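You operate a simulated robot arm through the tools that you are given. There is no shell and no other tool. Be economical: measure what you need, move in short steps, check, and stop when the job is done.

You run a simulated robot arm. Do the job below in one go: nothing can be reset, and whatever is moved stays where it is left.

JOB
Put the yellow jar from the top of the work table on top of the brown box there.

It is judged by the outcome, as a careful person would: the job done as asked, and still so three seconds after it is handed in. It fails if anything else is knocked over, pushed out of place, dropped, spilled or broken.

ROBOT AND FRAMES
A 6-joint arm with a two-finger parallel gripper, fixed in place. Base frame: the origin is at the foot of the arm, x ahead of it, y to its left, z up; the work surface is at about z = 76. Readings come in cm, degrees, newtons and seconds.
With the tool pointing down near the work surface it reaches from about 30 to 74 cm from the base axis. Its first joint turns from -66.0 to 66.0 degrees. Payload 2.45 kg.
The TCP is the grasp point between the finger pads, 2.4 cm short of the fingertips. In the tool frame z runs along the fingers and y along their closing line. The gripper opens to 6.8 cm. The fingers are 1.7 cm wide and 1 cm thick; the gripper's body (4 by 7 cm) begins 4.1 cm behind the TCP.
Orientation is that of the tool frame in the base frame, as a unit quaternion [w, x, y, z]. With the fingers straight down and closing along the base's y, the tool's x points along the base's -x, its y along +y and its z along -z.

CONTROLS
- The arm moves only by the tool nudge_tool. Its argument "rows" is a list of rows, each a list of 5 numbers: the shift along the base's x, y, z in cm, then the turn about the base's z in degrees, then the closure in counts, from 0 (fully open) to 255 (shut). In form: [[x, y, z, spin, gripper], ...]. A call has 1 to 20 rows; each row shifts and turns the commanded pose from where the row before left it. Each row takes 0.2 s and may step no farther than 5 cm and 8.6 degrees from the row before; otherwise, or with a gripper value out of range, the whole call is refused. A pose out of reach is approached as far as the arm can. The call stops where the force on the tool passes 40 N (or 10 N more than at its start, if that is more) or the arm is blocked; 0.2 s more then pass. The fingers move at their own pace (about 10.8 cm/s each) and stop on an object; they squeeze with about 40 N. The grip force told is the motor's: it shows also when the fingers shut on nothing. Time passes only in rows, and 0.2 s behind the last, so rows that do not move let the fingers close. The reply holds the time, the measured pose of the TCP, the force on the tool along the base axes, the opening and the grip force, in the units named above and with some noise, and new pictures: "views" is both (left out), scene, wrist or none.
- Cameras (640 x 400 px; columns grow to the right, rows downward): "scene" is fixed at [16.11, 41.13, 145.52]; the picture's right is [-0.79, -0.61, 0.00], its down [-0.40, 0.52, -0.76] and it looks along [0.46, -0.60, -0.65] (base axes); focal length 339 px, centre (320, 200). "wrist" rides on the gripper at [8.4, 1.1, -7.5] in the tool frame; the picture's right is [-0.13, 0.99, 0.00], its down [-0.60, -0.08, -0.79] and it looks along [-0.79, -0.10, 0.61] (tool axes); focal length 251 px, centre (320, 200). There is no depth. A picture from a camera that has moved, and an enlarged one, comes with that camera's place and axes in the base frame and with its lens.
- close_up(camera, box): a new picture of the part [left, top, right, bottom] of that camera's present view, enlarged. It takes no simulated time.
- finish_job(): hands the job in; it is judged then, once.

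Work in short steps. Places have to be worked out from the pictures, the camera data and where the tool is seen: move nearer, look again, correct. Check each grasp and each placing, and mend what went wrong. You have 90 turns and 200 pictures in all, those below and enlarged ones among them. Open the gripper and draw the arm clear of the work before you hand the job in, unless the task says otherwise; then end with one line.

The tools are called after "Emit:" as name(argument=value, ...) on one line, values as JSON. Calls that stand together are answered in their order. nudge_tool: Moves the arm, as the interface text tells. Its arguments: {"type":"object","properties":{"rows":{"type":"array"},"views":{"type":"string","enum":["both","scene","wrist","none"]}},"required":["rows"]} The other tools are called the same way: close_up (camera, box) takes an enlarged picture of a part of a camera's view; finish_job () hands the job in.

At the start:

```text
t: 0.0
ee_pos: [47.86, -1.68, 106.15]
orientation: [0.001, 0.0, 1.0, 0.001]
wrist_force: [1.0, 1.1, 0.4]
grip_width: 6.82
grip_force: 0.0
```

scene: 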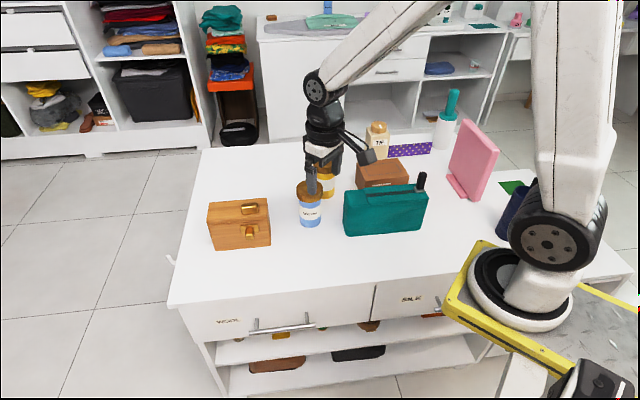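
wrist: 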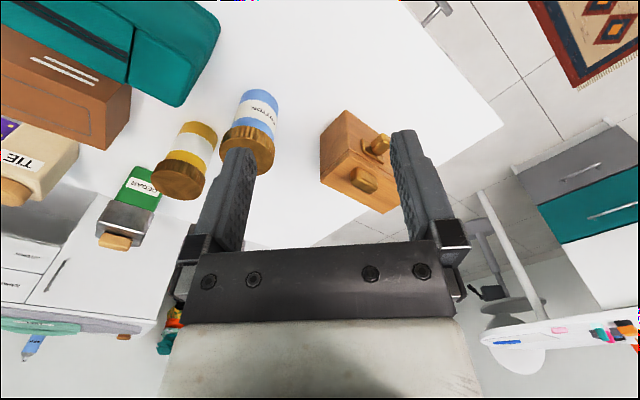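

I see a yellow jar behind a blue one, a brown box behind the teal thing, and a wooden chest at left. I'll enlarge both views to tell them apart.

Emit:
close_up(camera="scene", box=[200, 110, 440, 260])

Emit:
close_up(camera="wrist", box=[0, 0, 320, 260])

```text
2.67 times, centred on (320, 185) of scene
camera zoom: at [16.11, 41.13, 145.52], right [-0.79, -0.61, 0.0], down [-0.4, 0.52, -0.76], along [0.46, -0.6, -0.65], focal length 905 px, centre (320, 240)
```

zoom: 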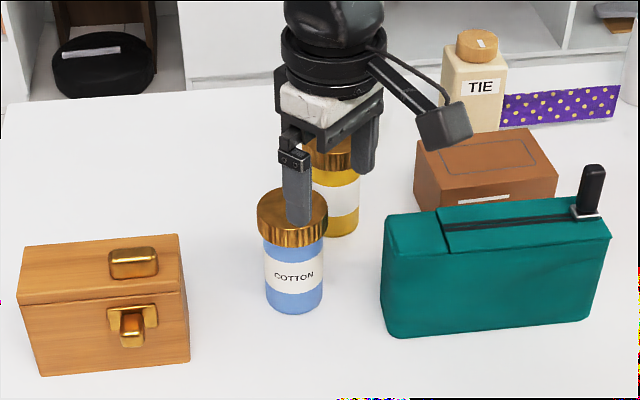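

```text
1.54 times, centred on (160, 130) of wrist
camera zoom: at [39.3, -0.61, 113.7], right [0.13, 0.99, 0.0], down [0.6, -0.08, 0.79], along [0.79, -0.1, -0.61], focal length 387 px, centre (566, 308)
```

zoom: 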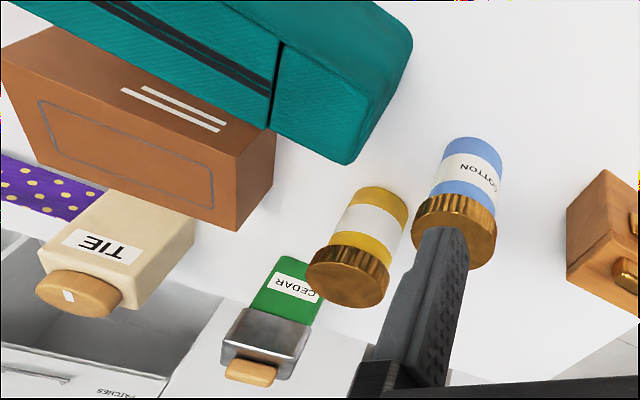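

The plain brown box behind the teal bag is my target. The yellow jar stands near [65, -26] with its top around z=88. I'll move the arm to the side, staying high, for a better view.

Emit:
nudge_tool(rows=[[0, -4, 1, 0, 0], [0, -4, 1, 0, 0], [0, -4, 1, 0, 0], [0, -4, 1, 0, 0], [0, -4, 0, 0, 0], [0, 0, 0, 0, 0]])

```text
t: 1.4
ee_pos: [47.77, -21.89, 110.06]
orientation: [0.001, 0.0, 1.0, 0.001]
wrist_force: [-0.1, 0.0, 0.9]
grip_width: 6.81
grip_force: 0.0
camera wrist: at [39.22, -20.76, 117.65], right [0.13, 0.99, 0.0], down [0.6, -0.08, 0.79], along [0.79, -0.1, -0.61], focal length 251 px, centre (320, 200)
```

scene: 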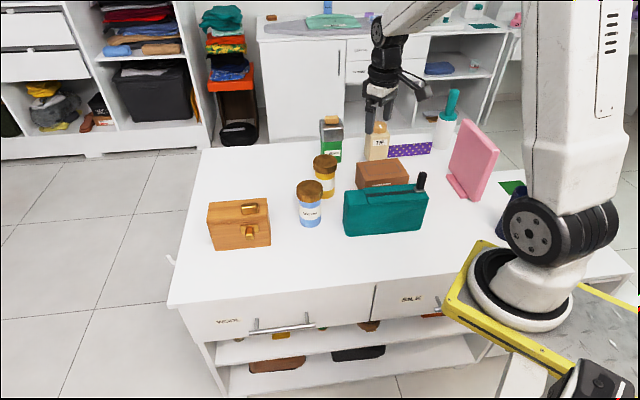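
wrist: 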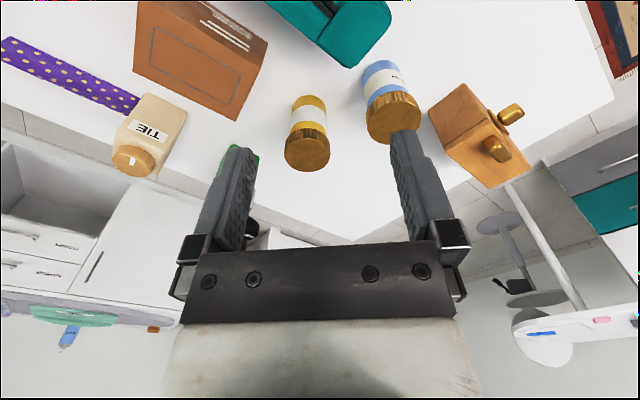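

Emit:
close_up(camera="scene", box=[280, 100, 440, 240])

Emit:
close_up(camera="wrist", box=[100, 0, 440, 190])

```text
2.86 times, centred on (360, 170) of scene
camera zoom: at [16.11, 41.12, 145.52], right [-0.79, -0.61, 0.0], down [-0.4, 0.52, -0.76], along [0.46, -0.6, -0.65], focal length 970 px, centre (206, 286)
```

zoom: 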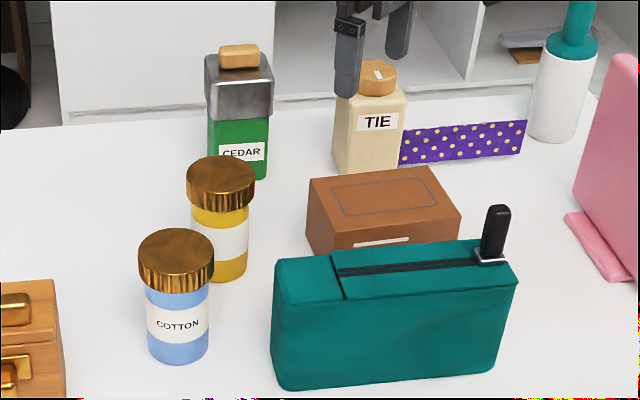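

```text
1.88 times, centred on (270, 95) of wrist
camera zoom: at [39.22, -20.76, 117.65], right [0.13, 0.99, 0.0], down [0.6, -0.08, 0.79], along [0.79, -0.1, -0.61], focal length 473 px, centre (414, 398)
```

zoom: 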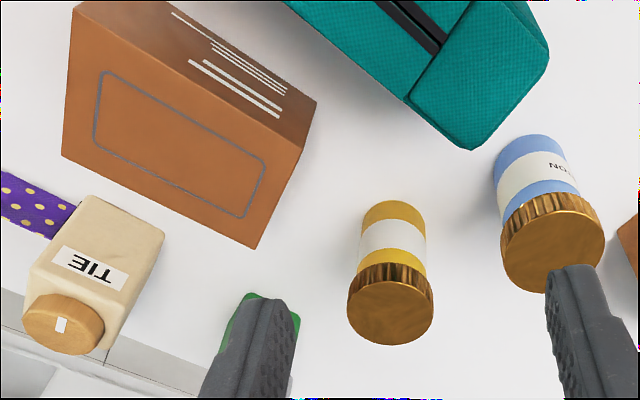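

The lid top is at about [65.7, -26.1, 88.1]. It measures about 7.2 cm wide, which is more than the gripper opens, so I need a better measurement. I'll hover above the jar and compare it directly with the fingers.

Emit:
nudge_tool(rows=[[4, -1, -2, 0, 0], [4, -1, -3, 0, 0], [4, -1, -3, 0, 0], [4, -1, -3, 0, 0], [2, -0.2, -3, 0, 0], [0, 0, -2, 0, 0], [0, 0, 0, 0, 0]])

Emit:
close_up(camera="scene", box=[290, 130, 370, 210])

```text
refused: row 2 steps farther than a row can; nothing moved
```

```text
5.00 times, centred on (330, 170) of scene
camera zoom: at [16.11, 41.12, 145.52], right [-0.79, -0.61, 0.0], down [-0.4, 0.52, -0.76], along [0.46, -0.6, -0.65], focal length 1697 px, centre (270, 350)
```

zoom: 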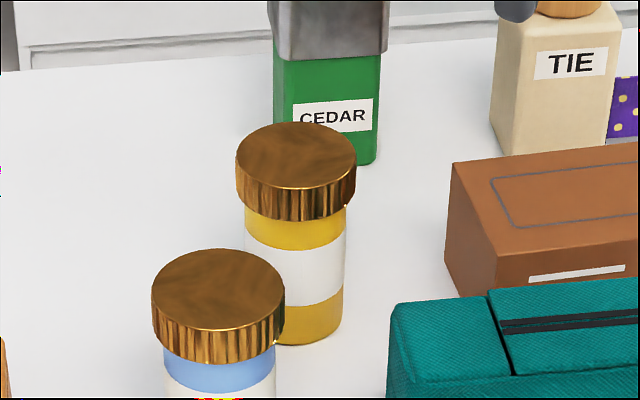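

Step limit was exceeded, so I'll use smaller rows. I'll hover with the fingertips about 3 cm above the lid.

Emit:
nudge_tool(rows=[[3.6, -0.9, -3, 0, 0], [3.6, -0.9, -3, 0, 0], [3.6, -0.9, -3, 0, 0], [3.6, -0.9, -3, 0, 0], [3.4, -0.6, -3, 0, 0], [0, 0, -1, 0, 0], [0, 0, 0, 0, 0]])

Emit:
close_up(camera="scene", box=[290, 120, 390, 220])

Emit:
close_up(camera="wrist", box=[160, 0, 480, 260])

```text
t: 3.0
ee_pos: [65.45, -26.08, 94.18]
orientation: [0.001, 0.0, 1.0, 0.0]
wrist_force: [0.4, -0.9, 0.9]
grip_width: 6.81
grip_force: 0.2
camera wrist: at [56.97, -24.92, 101.72], right [0.13, 0.99, 0.0], down [0.6, -0.08, 0.79], along [0.79, -0.1, -0.61], focal length 251 px, centre (320, 200)
```

scene: 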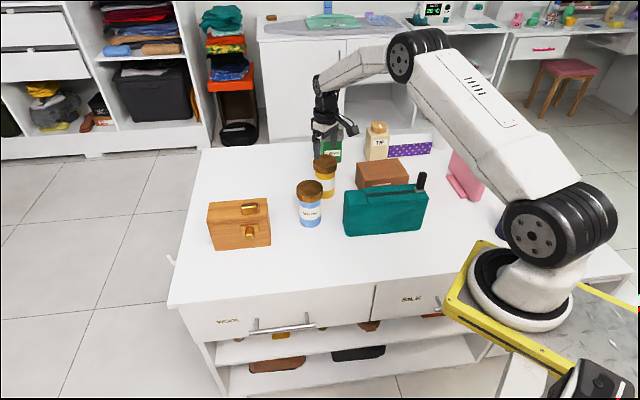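
wrist: 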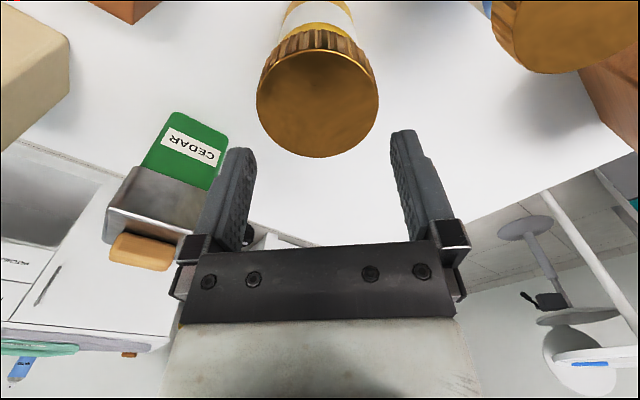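

```text
4.00 times, centred on (340, 170) of scene
camera zoom: at [16.11, 41.13, 145.52], right [-0.79, -0.61, 0.0], down [-0.4, 0.52, -0.76], along [0.46, -0.6, -0.65], focal length 1358 px, centre (240, 320)
```

zoom: 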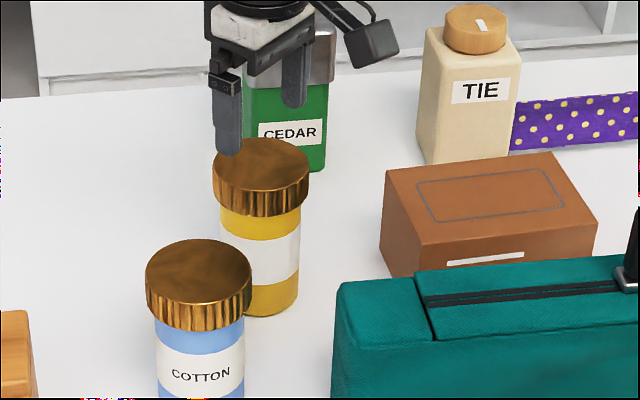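

```text
1.54 times, centred on (320, 130) of wrist
camera zoom: at [56.97, -24.92, 101.72], right [0.13, 0.99, 0.0], down [0.6, -0.08, 0.79], along [0.79, -0.1, -0.61], focal length 387 px, centre (320, 308)
```

zoom: 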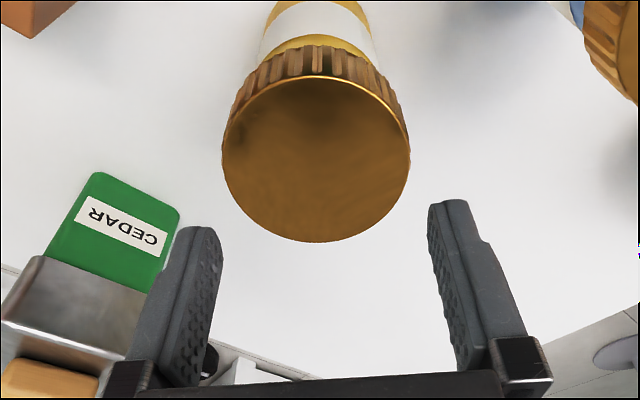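

The lid is about 7 cm across against a 6.8 cm opening. I'll bring the tips almost level with the lid top, so that fingers and lid sit at the same depth and can be compared.

Emit:
nudge_tool(rows=[[-1, 0, -1, 0, 0], [-1, 0, -0.8, 0, 0], [-0.2, 0, -0.6, 0, 0], [0, 0, 0, 0, 0]], views="none")

Emit:
close_up(camera="wrist", box=[200, 40, 440, 260])

Emit:
close_up(camera="scene", box=[290, 130, 370, 210])

```text
t: 4.0
ee_pos: [63.37, -26.02, 91.8]
orientation: [0.001, 0.0, 1.0, 0.0]
wrist_force: [-0.1, -0.4, -0.5]
grip_width: 6.8
grip_force: 0.1
```

```text
1.82 times, centred on (320, 150) of wrist
camera zoom: at [54.87, -24.87, 99.32], right [0.13, 0.99, 0.0], down [0.6, -0.08, 0.79], along [0.79, -0.1, -0.61], focal length 457 px, centre (320, 291)
```

zoom: 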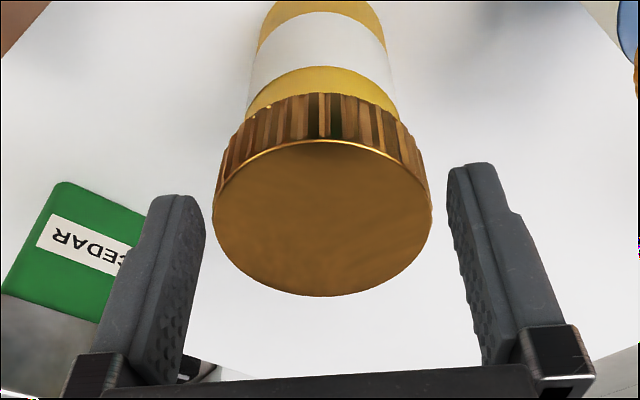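

```text
5.00 times, centred on (330, 170) of scene
camera zoom: at [16.11, 41.13, 145.52], right [-0.79, -0.61, 0.0], down [-0.4, 0.52, -0.76], along [0.46, -0.6, -0.65], focal length 1697 px, centre (270, 350)
```

zoom: 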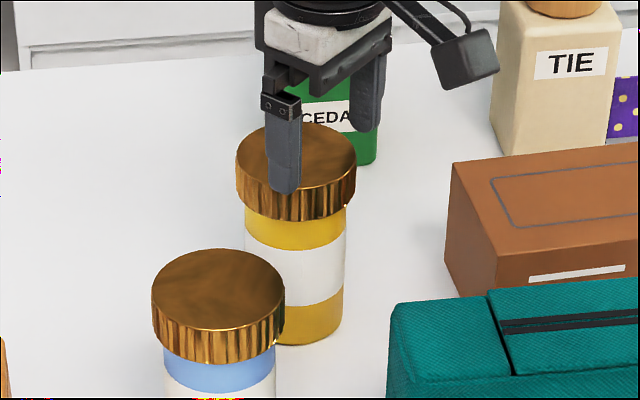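

The lid centre is at about [65.4, -26.1, 88.2] and it is about 7.15 cm across, so it won't fit straight over. I'll grip it across a chord on the near side, with the fingers about 2.3 cm short of centre, and descend gently while watching the force.

Emit:
nudge_tool(rows=[[-0.25, -0.08, 0, 0, 0], [0, 0, -1, 0, 0], [0, 0, -1, 0, 0], [0, 0, -0.8, 0, 0], [0, 0, -0.7, 0, 0], [0, 0, 0, 0, 0]])

Emit:
close_up(camera="wrist", box=[200, 40, 440, 260])

```text
t: 5.4
ee_pos: [63.1, -26.0, 88.14]
orientation: [0.001, 0.0, 1.0, 0.0]
wrist_force: [0.1, -0.5, -0.6]
grip_width: 6.8
grip_force: 0.0
camera wrist: at [54.58, -24.84, 95.7], right [0.13, 0.99, 0.0], down [0.6, -0.08, 0.79], along [0.79, -0.1, -0.61], focal length 251 px, centre (320, 200)
```

scene: 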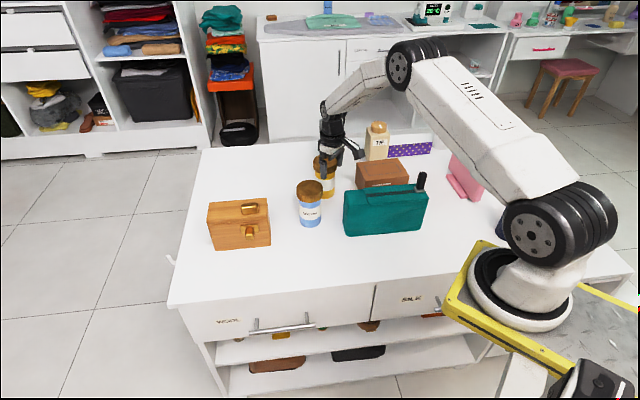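
wrist: 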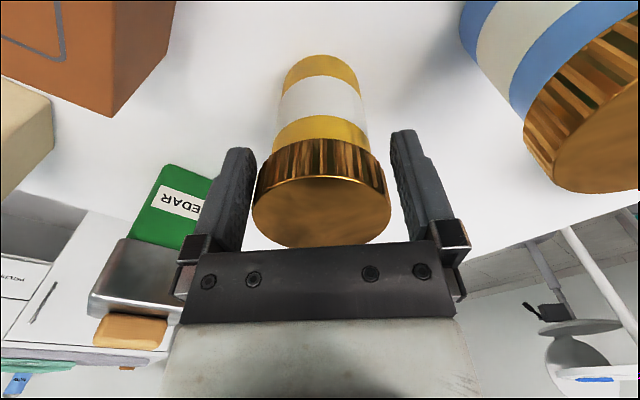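

```text
1.82 times, centred on (320, 150) of wrist
camera zoom: at [54.58, -24.84, 95.7], right [0.13, 0.99, 0.0], down [0.6, -0.08, 0.79], along [0.79, -0.1, -0.61], focal length 457 px, centre (320, 291)
```

zoom: 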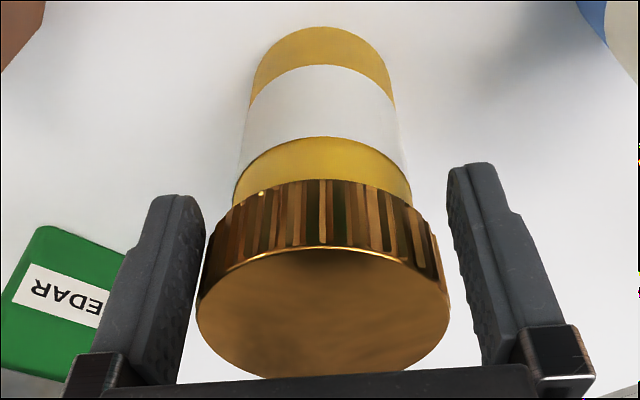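

The fingertips have passed the lid top with no contact and they look centred. I'll go down another 2.2 cm so the pads cover the whole rim.

Emit:
nudge_tool(rows=[[0, 0, -0.8, 0, 0], [0, 0, -0.8, 0, 0], [0, 0, -0.6, 0, 0], [0, 0, 0, 0, 0]])

Emit:
close_up(camera="wrist", box=[200, 40, 440, 260])

Emit:
close_up(camera="scene", box=[290, 130, 370, 210])

```text
t: 6.4
ee_pos: [63.07, -25.86, 85.98]
orientation: [0.001, 0.0, 1.0, 0.0]
wrist_force: [0.6, -1.1, -0.3]
grip_width: 6.82
grip_force: 0.1
camera wrist: at [54.64, -24.77, 93.56], right [0.13, 0.99, 0.0], down [0.6, -0.08, 0.79], along [0.79, -0.1, -0.61], focal length 251 px, centre (320, 200)
```

scene: 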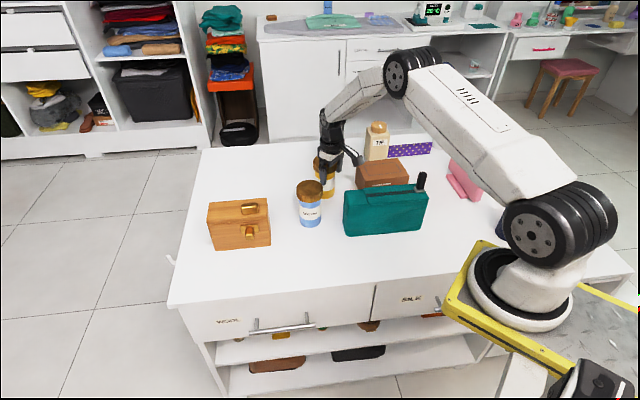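
wrist: 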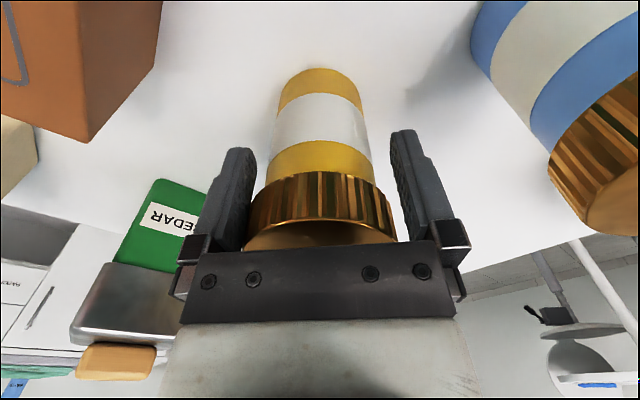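

```text
1.82 times, centred on (320, 150) of wrist
camera zoom: at [54.64, -24.77, 93.56], right [0.13, 0.99, 0.0], down [0.6, -0.08, 0.79], along [0.79, -0.1, -0.61], focal length 457 px, centre (320, 291)
```

zoom: 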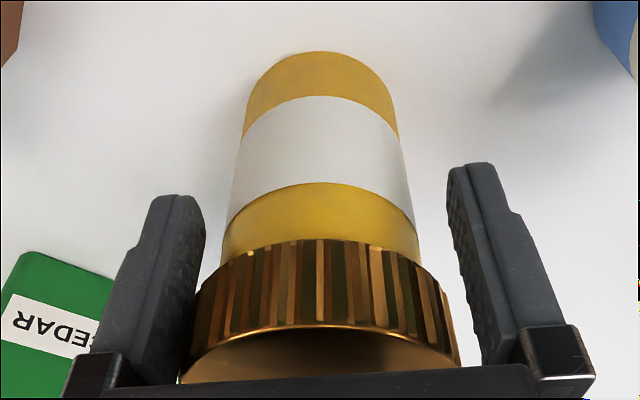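

```text
5.00 times, centred on (330, 170) of scene
camera zoom: at [16.11, 41.13, 145.53], right [-0.79, -0.61, 0.0], down [-0.4, 0.52, -0.76], along [0.46, -0.6, -0.65], focal length 1697 px, centre (270, 350)
```

zoom: 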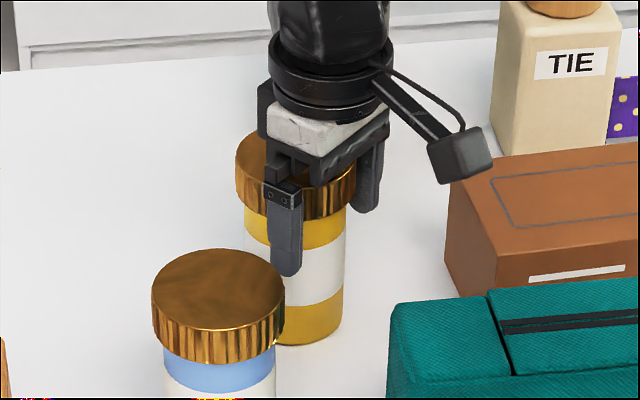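

The fingers straddle the rim, with the -y finger slightly closer to it. I'll re-centre by 0.15 cm in y, edge 0.2 cm toward the centre and close.

Emit:
nudge_tool(rows=[[0, -0.15, 0, 0, 0], [0.2, 0, 0, 0, 0], [0, 0, 0, 0, 0], [0, 0, 0, 0, 60], [0, 0, 0, 0, 255], [0, 0, 0, 0, 255], [0, 0, 0, 0, 255]])

Emit:
close_up(camera="wrist", box=[200, 40, 440, 260])

Emit:
close_up(camera="scene", box=[290, 130, 370, 210])

```text
t: 8.0
ee_pos: [63.47, -26.06, 85.99]
orientation: [0.001, 0.0, 1.0, 0.0]
wrist_force: [-0.3, -0.6, -0.2]
grip_width: 6.24
grip_force: 39.6
camera wrist: at [54.88, -24.98, 93.55], right [0.13, 0.99, 0.0], down [0.6, -0.08, 0.79], along [0.79, -0.1, -0.61], focal length 251 px, centre (320, 200)
```

scene: 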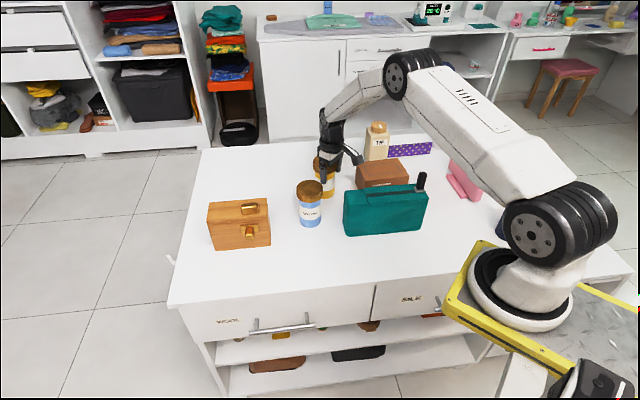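
wrist: 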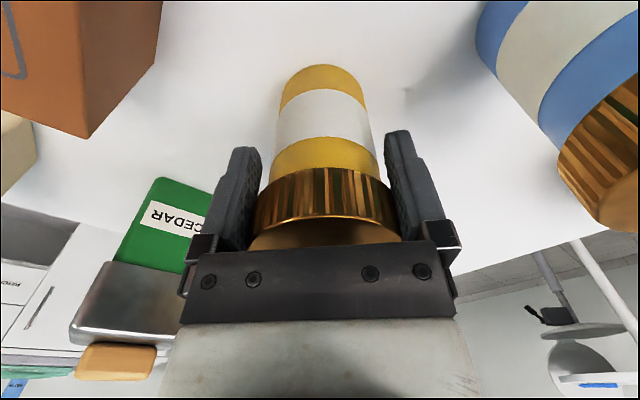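

```text
1.82 times, centred on (320, 150) of wrist
camera zoom: at [54.88, -24.98, 93.55], right [0.13, 0.99, 0.0], down [0.6, -0.08, 0.79], along [0.79, -0.1, -0.61], focal length 457 px, centre (320, 291)
```

zoom: 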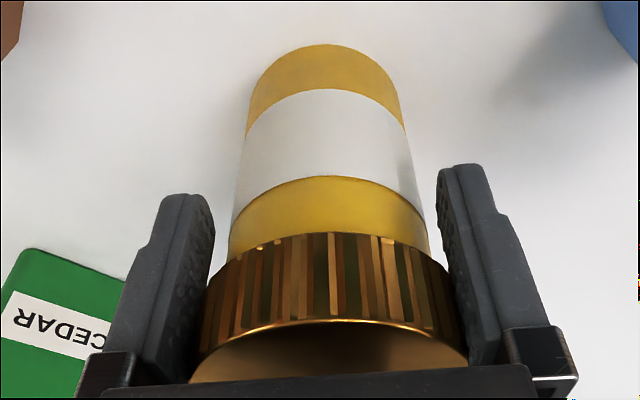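

```text
5.00 times, centred on (330, 170) of scene
camera zoom: at [16.11, 41.13, 145.52], right [-0.79, -0.61, 0.0], down [-0.4, 0.52, -0.76], along [0.46, -0.6, -0.65], focal length 1697 px, centre (270, 350)
```

zoom: 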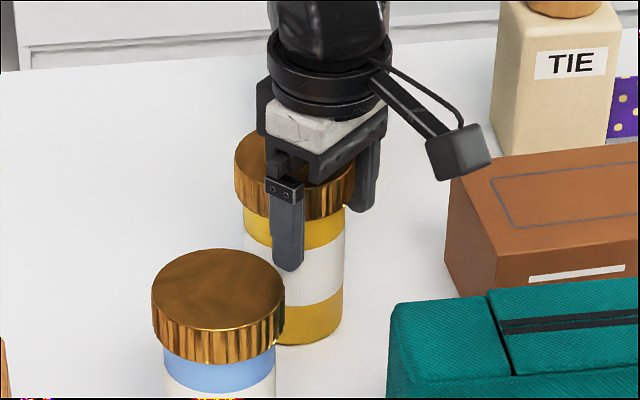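

The grip holds at 6.24 cm with full force and the jar barely moved. I'll lift 2 cm slowly as a test.

Emit:
nudge_tool(rows=[[0, 0, 0.4, 0, 255], [0, 0, 0.6, 0, 255], [0, 0, 1, 0, 255], [0, 0, 0, 0, 255], [0, 0, 0, 0, 255]])

Emit:
close_up(camera="scene", box=[290, 130, 370, 210])

```text
t: 9.2
ee_pos: [63.3, -26.11, 87.93]
orientation: [0.001, -0.001, 1.0, 0.001]
wrist_force: [1.8, -0.1, -1.8]
grip_width: 6.19
grip_force: 40.1
camera wrist: at [54.84, -25.0, 95.52], right [0.13, 0.99, 0.0], down [0.6, -0.08, 0.79], along [0.79, -0.1, -0.61], focal length 251 px, centre (320, 200)
```

scene: 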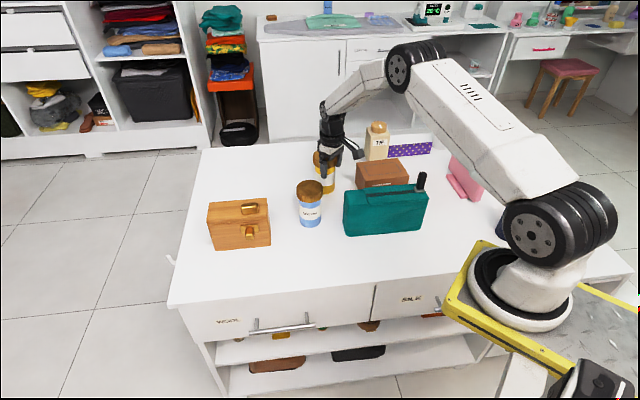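
wrist: 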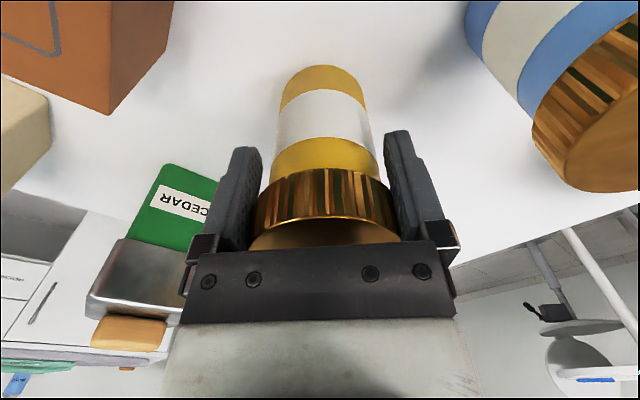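

```text
5.00 times, centred on (330, 170) of scene
camera zoom: at [16.11, 41.13, 145.52], right [-0.79, -0.61, 0.0], down [-0.4, 0.52, -0.76], along [0.46, -0.6, -0.65], focal length 1697 px, centre (270, 350)
```

zoom: 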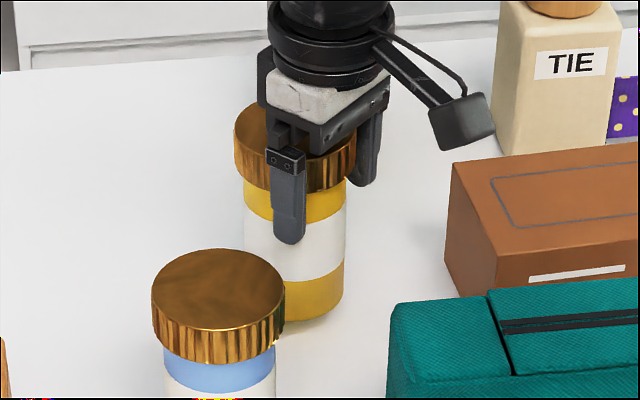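

The jar is clear of the table, upright and intact. I'll raise it well above the box and then move toward the box centre, which I put near [53.6, -40] with its top at about z=83.5.

Emit:
nudge_tool(rows=[[0, 0, 1.5, 0, 255], [0, 0, 2, 0, 255], [0, 0, 2.5, 0, 255], [0, 0, 2.5, 0, 255], [0, 0, 2.5, 0, 255], [0, 0, 2, 0, 255], [0, 0, 0, 0, 255], [-0.8, -1, 0, 0, 255], [-1.5, -1.8, 0, 0, 255], [-1.5, -1.8, 0, 0, 255], [-1.5, -1.8, 0, 0, 255], [-1.5, -1.8, 0, 0, 255], [-1.5, -1.8, 0, 0, 255], [-1.5, -1.8, 0, 0, 255], [-1.3, -1.2, 0, 0, 255], [-0.8, -0.8, 0, 0, 255], [0, 0, 0, 0, 255], [0, 0, 0, 0, 255]])

Emit:
close_up(camera="scene", box=[330, 100, 440, 200])

Emit:
close_up(camera="wrist", box=[160, 0, 480, 260])

```text
t: 13.0
ee_pos: [51.56, -40.09, 100.72]
orientation: [0.001, 0.001, 1.0, -0.001]
wrist_force: [1.2, -0.3, -1.0]
grip_width: 6.01
grip_force: 39.9
camera wrist: at [42.98, -38.92, 108.43], right [0.13, 0.99, 0.0], down [0.6, -0.08, 0.79], along [0.79, -0.1, -0.61], focal length 251 px, centre (320, 200)
```

scene: 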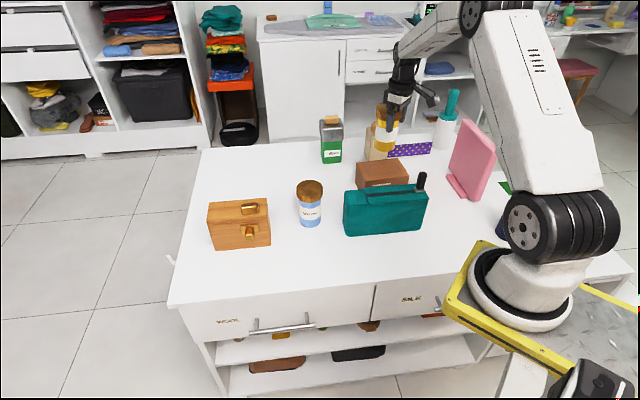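
wrist: 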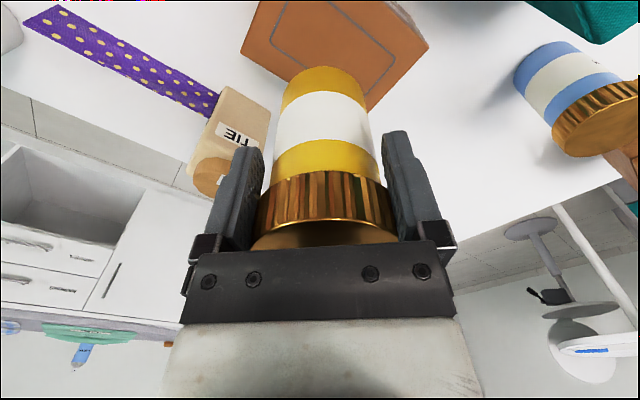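

```text
4.00 times, centred on (385, 150) of scene
camera zoom: at [16.11, 41.12, 145.53], right [-0.79, -0.61, 0.0], down [-0.4, 0.52, -0.76], along [0.46, -0.6, -0.65], focal length 1358 px, centre (60, 400)
```

zoom: 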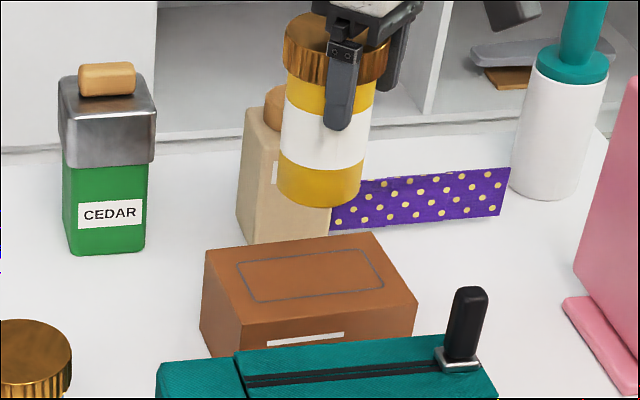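

```text
1.54 times, centred on (320, 130) of wrist
camera zoom: at [42.98, -38.92, 108.43], right [0.13, 0.99, 0.0], down [0.6, -0.08, 0.79], along [0.79, -0.1, -0.61], focal length 387 px, centre (320, 308)
```

zoom: 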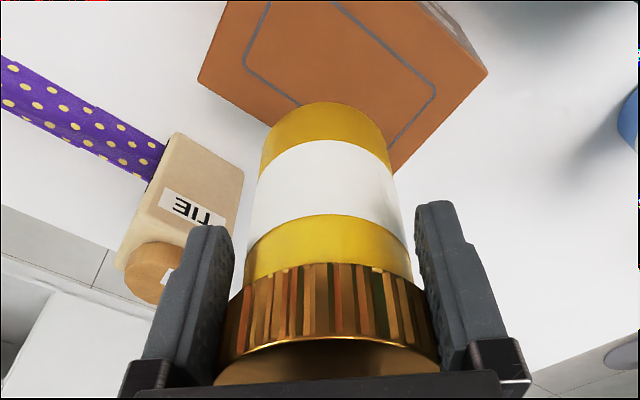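

The grip is slowly creeping (6.24 → 6.01), so I shouldn't linger. The box centre refines to about [53.2, -39.2], so I'll shift by (-1, +0.7) and descend to about 1 cm above its top.

Emit:
nudge_tool(rows=[[-0.5, 0.4, -1.5, 0, 255], [-0.5, 0.3, -2, 0, 255], [0, 0, -1.7, 0, 255], [0, 0, -1, 0, 255]])

Emit:
close_up(camera="scene", box=[330, 110, 440, 210])

```text
t: 14.0
ee_pos: [50.51, -39.37, 94.83]
orientation: [0.001, -0.001, 1.0, 0.0]
wrist_force: [0.9, -0.6, -1.4]
grip_width: 5.93
grip_force: 40.3
camera wrist: at [41.95, -38.2, 102.43], right [0.13, 0.99, 0.0], down [0.6, -0.08, 0.79], along [0.79, -0.1, -0.61], focal length 251 px, centre (320, 200)
```

scene: 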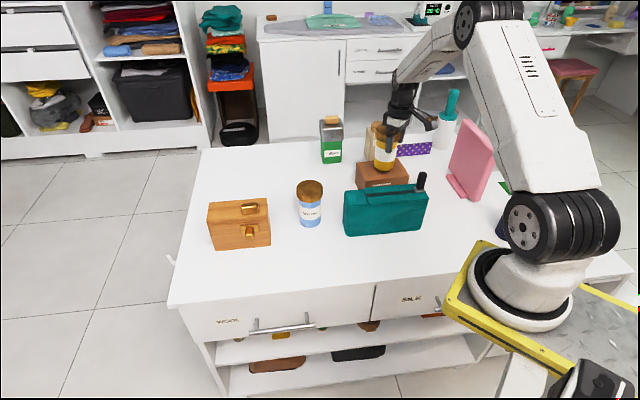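
wrist: 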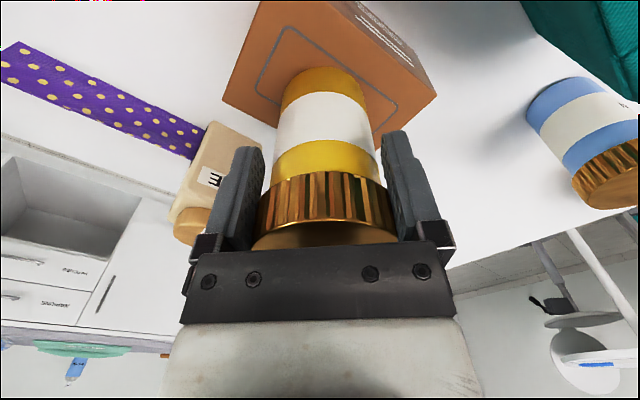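

```text
4.00 times, centred on (385, 160) of scene
camera zoom: at [16.11, 41.12, 145.53], right [-0.79, -0.61, 0.0], down [-0.4, 0.52, -0.76], along [0.46, -0.6, -0.65], focal length 1358 px, centre (60, 360)
```

zoom: 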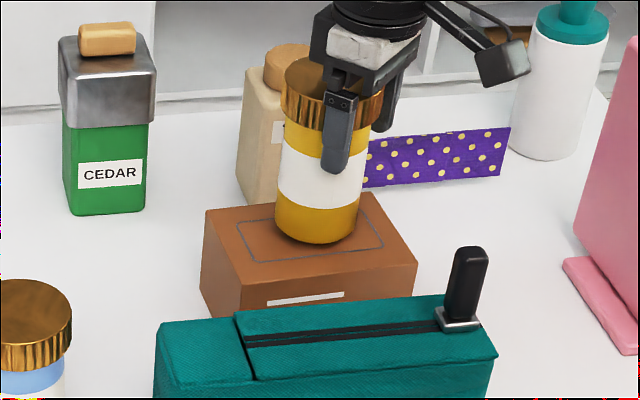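

The jar is upright and centred over the box, nearly touching. I'll lower it in fine steps, watching for contact.

Emit:
nudge_tool(rows=[[0, 0, -0.4, 0, 255], [0, 0, -0.3, 0, 255], [0, 0, -0.2, 0, 255], [0, 0, 0, 0, 255]])

Emit:
close_up(camera="scene", box=[350, 130, 420, 210])

```text
t: 15.0
ee_pos: [50.54, -39.15, 94.05]
orientation: [0.001, 0.0, 1.0, 0.0]
wrist_force: [-0.8, 0.4, 2.2]
grip_width: 5.89
grip_force: 39.9
camera wrist: at [42.01, -38.06, 101.55], right [0.13, 0.99, 0.0], down [0.6, -0.08, 0.79], along [0.79, -0.1, -0.61], focal length 251 px, centre (320, 200)
```

scene: 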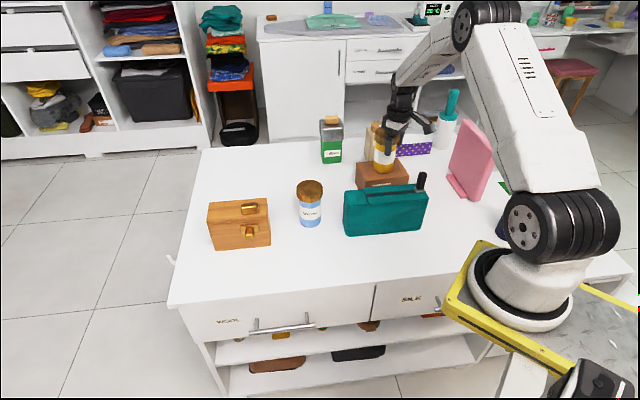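
wrist: 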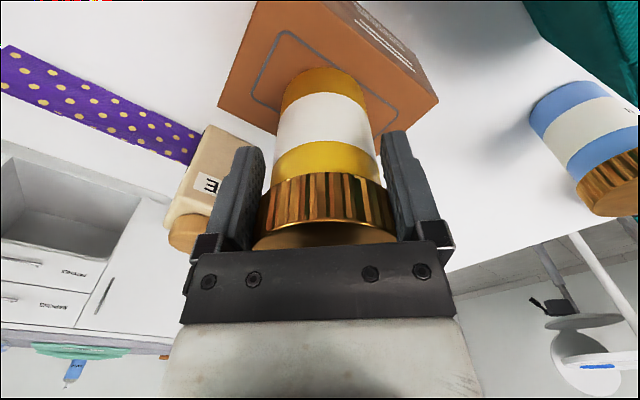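

```text
5.00 times, centred on (385, 170) of scene
camera zoom: at [16.1, 41.13, 145.52], right [-0.79, -0.61, 0.0], down [-0.4, 0.52, -0.76], along [0.46, -0.6, -0.65], focal length 1697 px, centre (-5, 350)
```

zoom: 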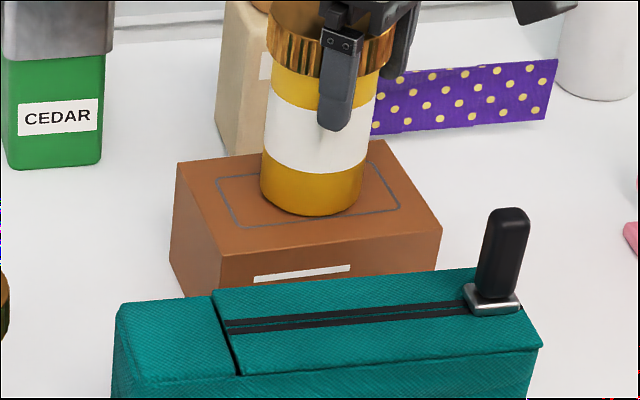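

The force along z rose from -1.4 to +2.2 N, so the jar is resting on the box and centred. I'll open the gripper, back off slightly toward the base and rise straight up.

Emit:
nudge_tool(rows=[[0, 0, -0.1, 0, 255], [0, 0, 0, 0, 150], [0, 0, 0, 0, 0], [0, 0, 0, 0, 0], [0, 0, 0, 0, 0]])

Emit:
close_up(camera="scene", box=[350, 110, 430, 210])

```text
t: 16.2
ee_pos: [50.58, -39.15, 93.81]
orientation: [0.001, 0.0, 1.0, 0.0]
wrist_force: [0.4, 0.5, -0.5]
grip_width: 6.81
grip_force: 0.1
camera wrist: at [42.03, -38.04, 101.41], right [0.13, 0.99, 0.0], down [0.6, -0.08, 0.79], along [0.79, -0.1, -0.61], focal length 251 px, centre (320, 200)
```

scene: 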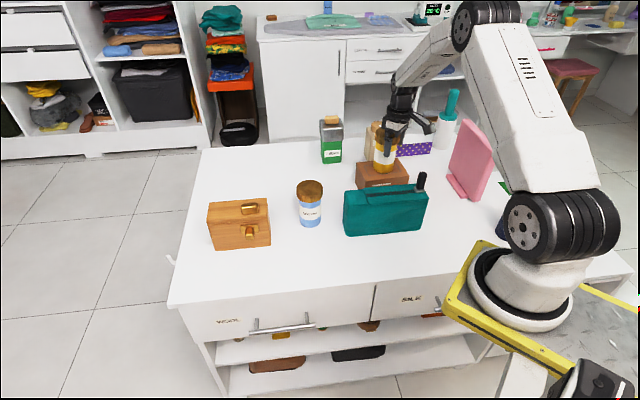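
wrist: 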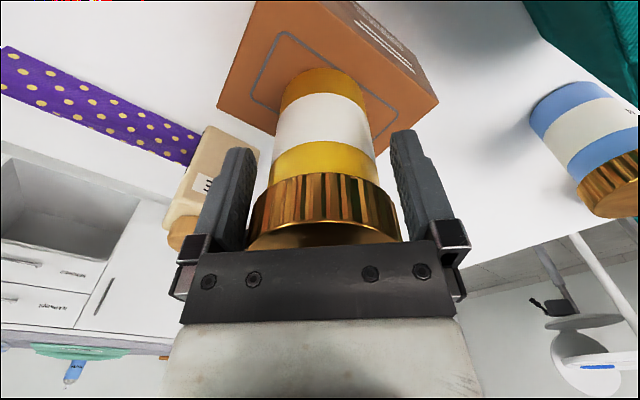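

```text
4.00 times, centred on (390, 160) of scene
camera zoom: at [16.11, 41.13, 145.52], right [-0.79, -0.61, 0.0], down [-0.4, 0.52, -0.76], along [0.46, -0.6, -0.65], focal length 1358 px, centre (40, 360)
```

zoom: 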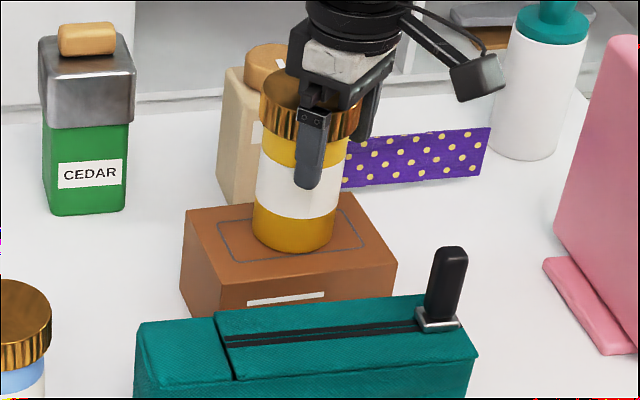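

The gripper is open and the jar stands on the box. I'll ease back 0.6 cm, go up and then move clear.

Emit:
nudge_tool(rows=[[-0.3, 0, 0, 0, 0], [-0.3, 0, 0, 0, 0], [0, 0, 1, 0, 0], [0, 0, 2, 0, 0], [0, 0, 3, 0, 0], [0, 0, 4, 0, 0], [-2, 2, 3, 0, 0], [0, 4, 2, 0, 0], [0, 4.5, 0, 0, 0], [0, 4.5, 0, 0, 0], [0, 4.5, 0, 0, 0], [0, 4.5, 0, 0, 0], [0, 4.5, 0, 0, 0], [0, 0, 0, 0, 0]])

Emit:
close_up(camera="scene", box=[280, 100, 440, 240])

```text
t: 19.2
ee_pos: [47.9, -10.58, 108.89]
orientation: [0.001, 0.0, 1.0, 0.0]
wrist_force: [0.7, 0.9, -0.1]
grip_width: 6.79
grip_force: 0.0
camera wrist: at [39.41, -9.49, 116.35], right [0.13, 0.99, 0.0], down [0.6, -0.08, 0.79], along [0.79, -0.1, -0.61], focal length 251 px, centre (320, 200)
```

scene: 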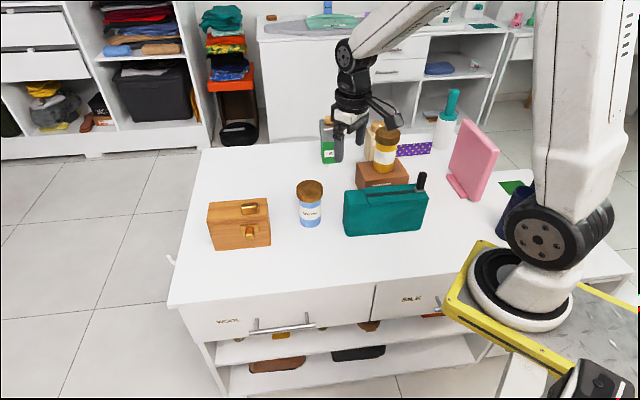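
wrist: 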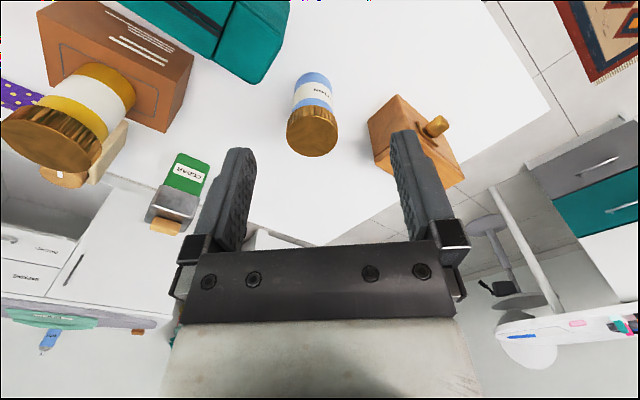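

```text
2.86 times, centred on (360, 170) of scene
camera zoom: at [16.1, 41.13, 145.52], right [-0.79, -0.61, 0.0], down [-0.4, 0.52, -0.76], along [0.46, -0.6, -0.65], focal length 970 px, centre (206, 286)
```

zoom: 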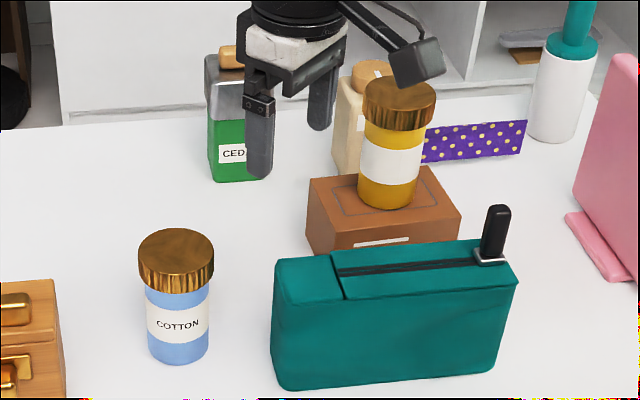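

The jar stands upright in the middle of the brown box, nothing else has moved, and the arm is clear. I'll hand the job in.

Emit:
finish_job()

```text
The job is handed in.
```

The yellow jar is standing upright on top of the brown box; nothing else was disturbed, and the arm is clear with its gripper open.
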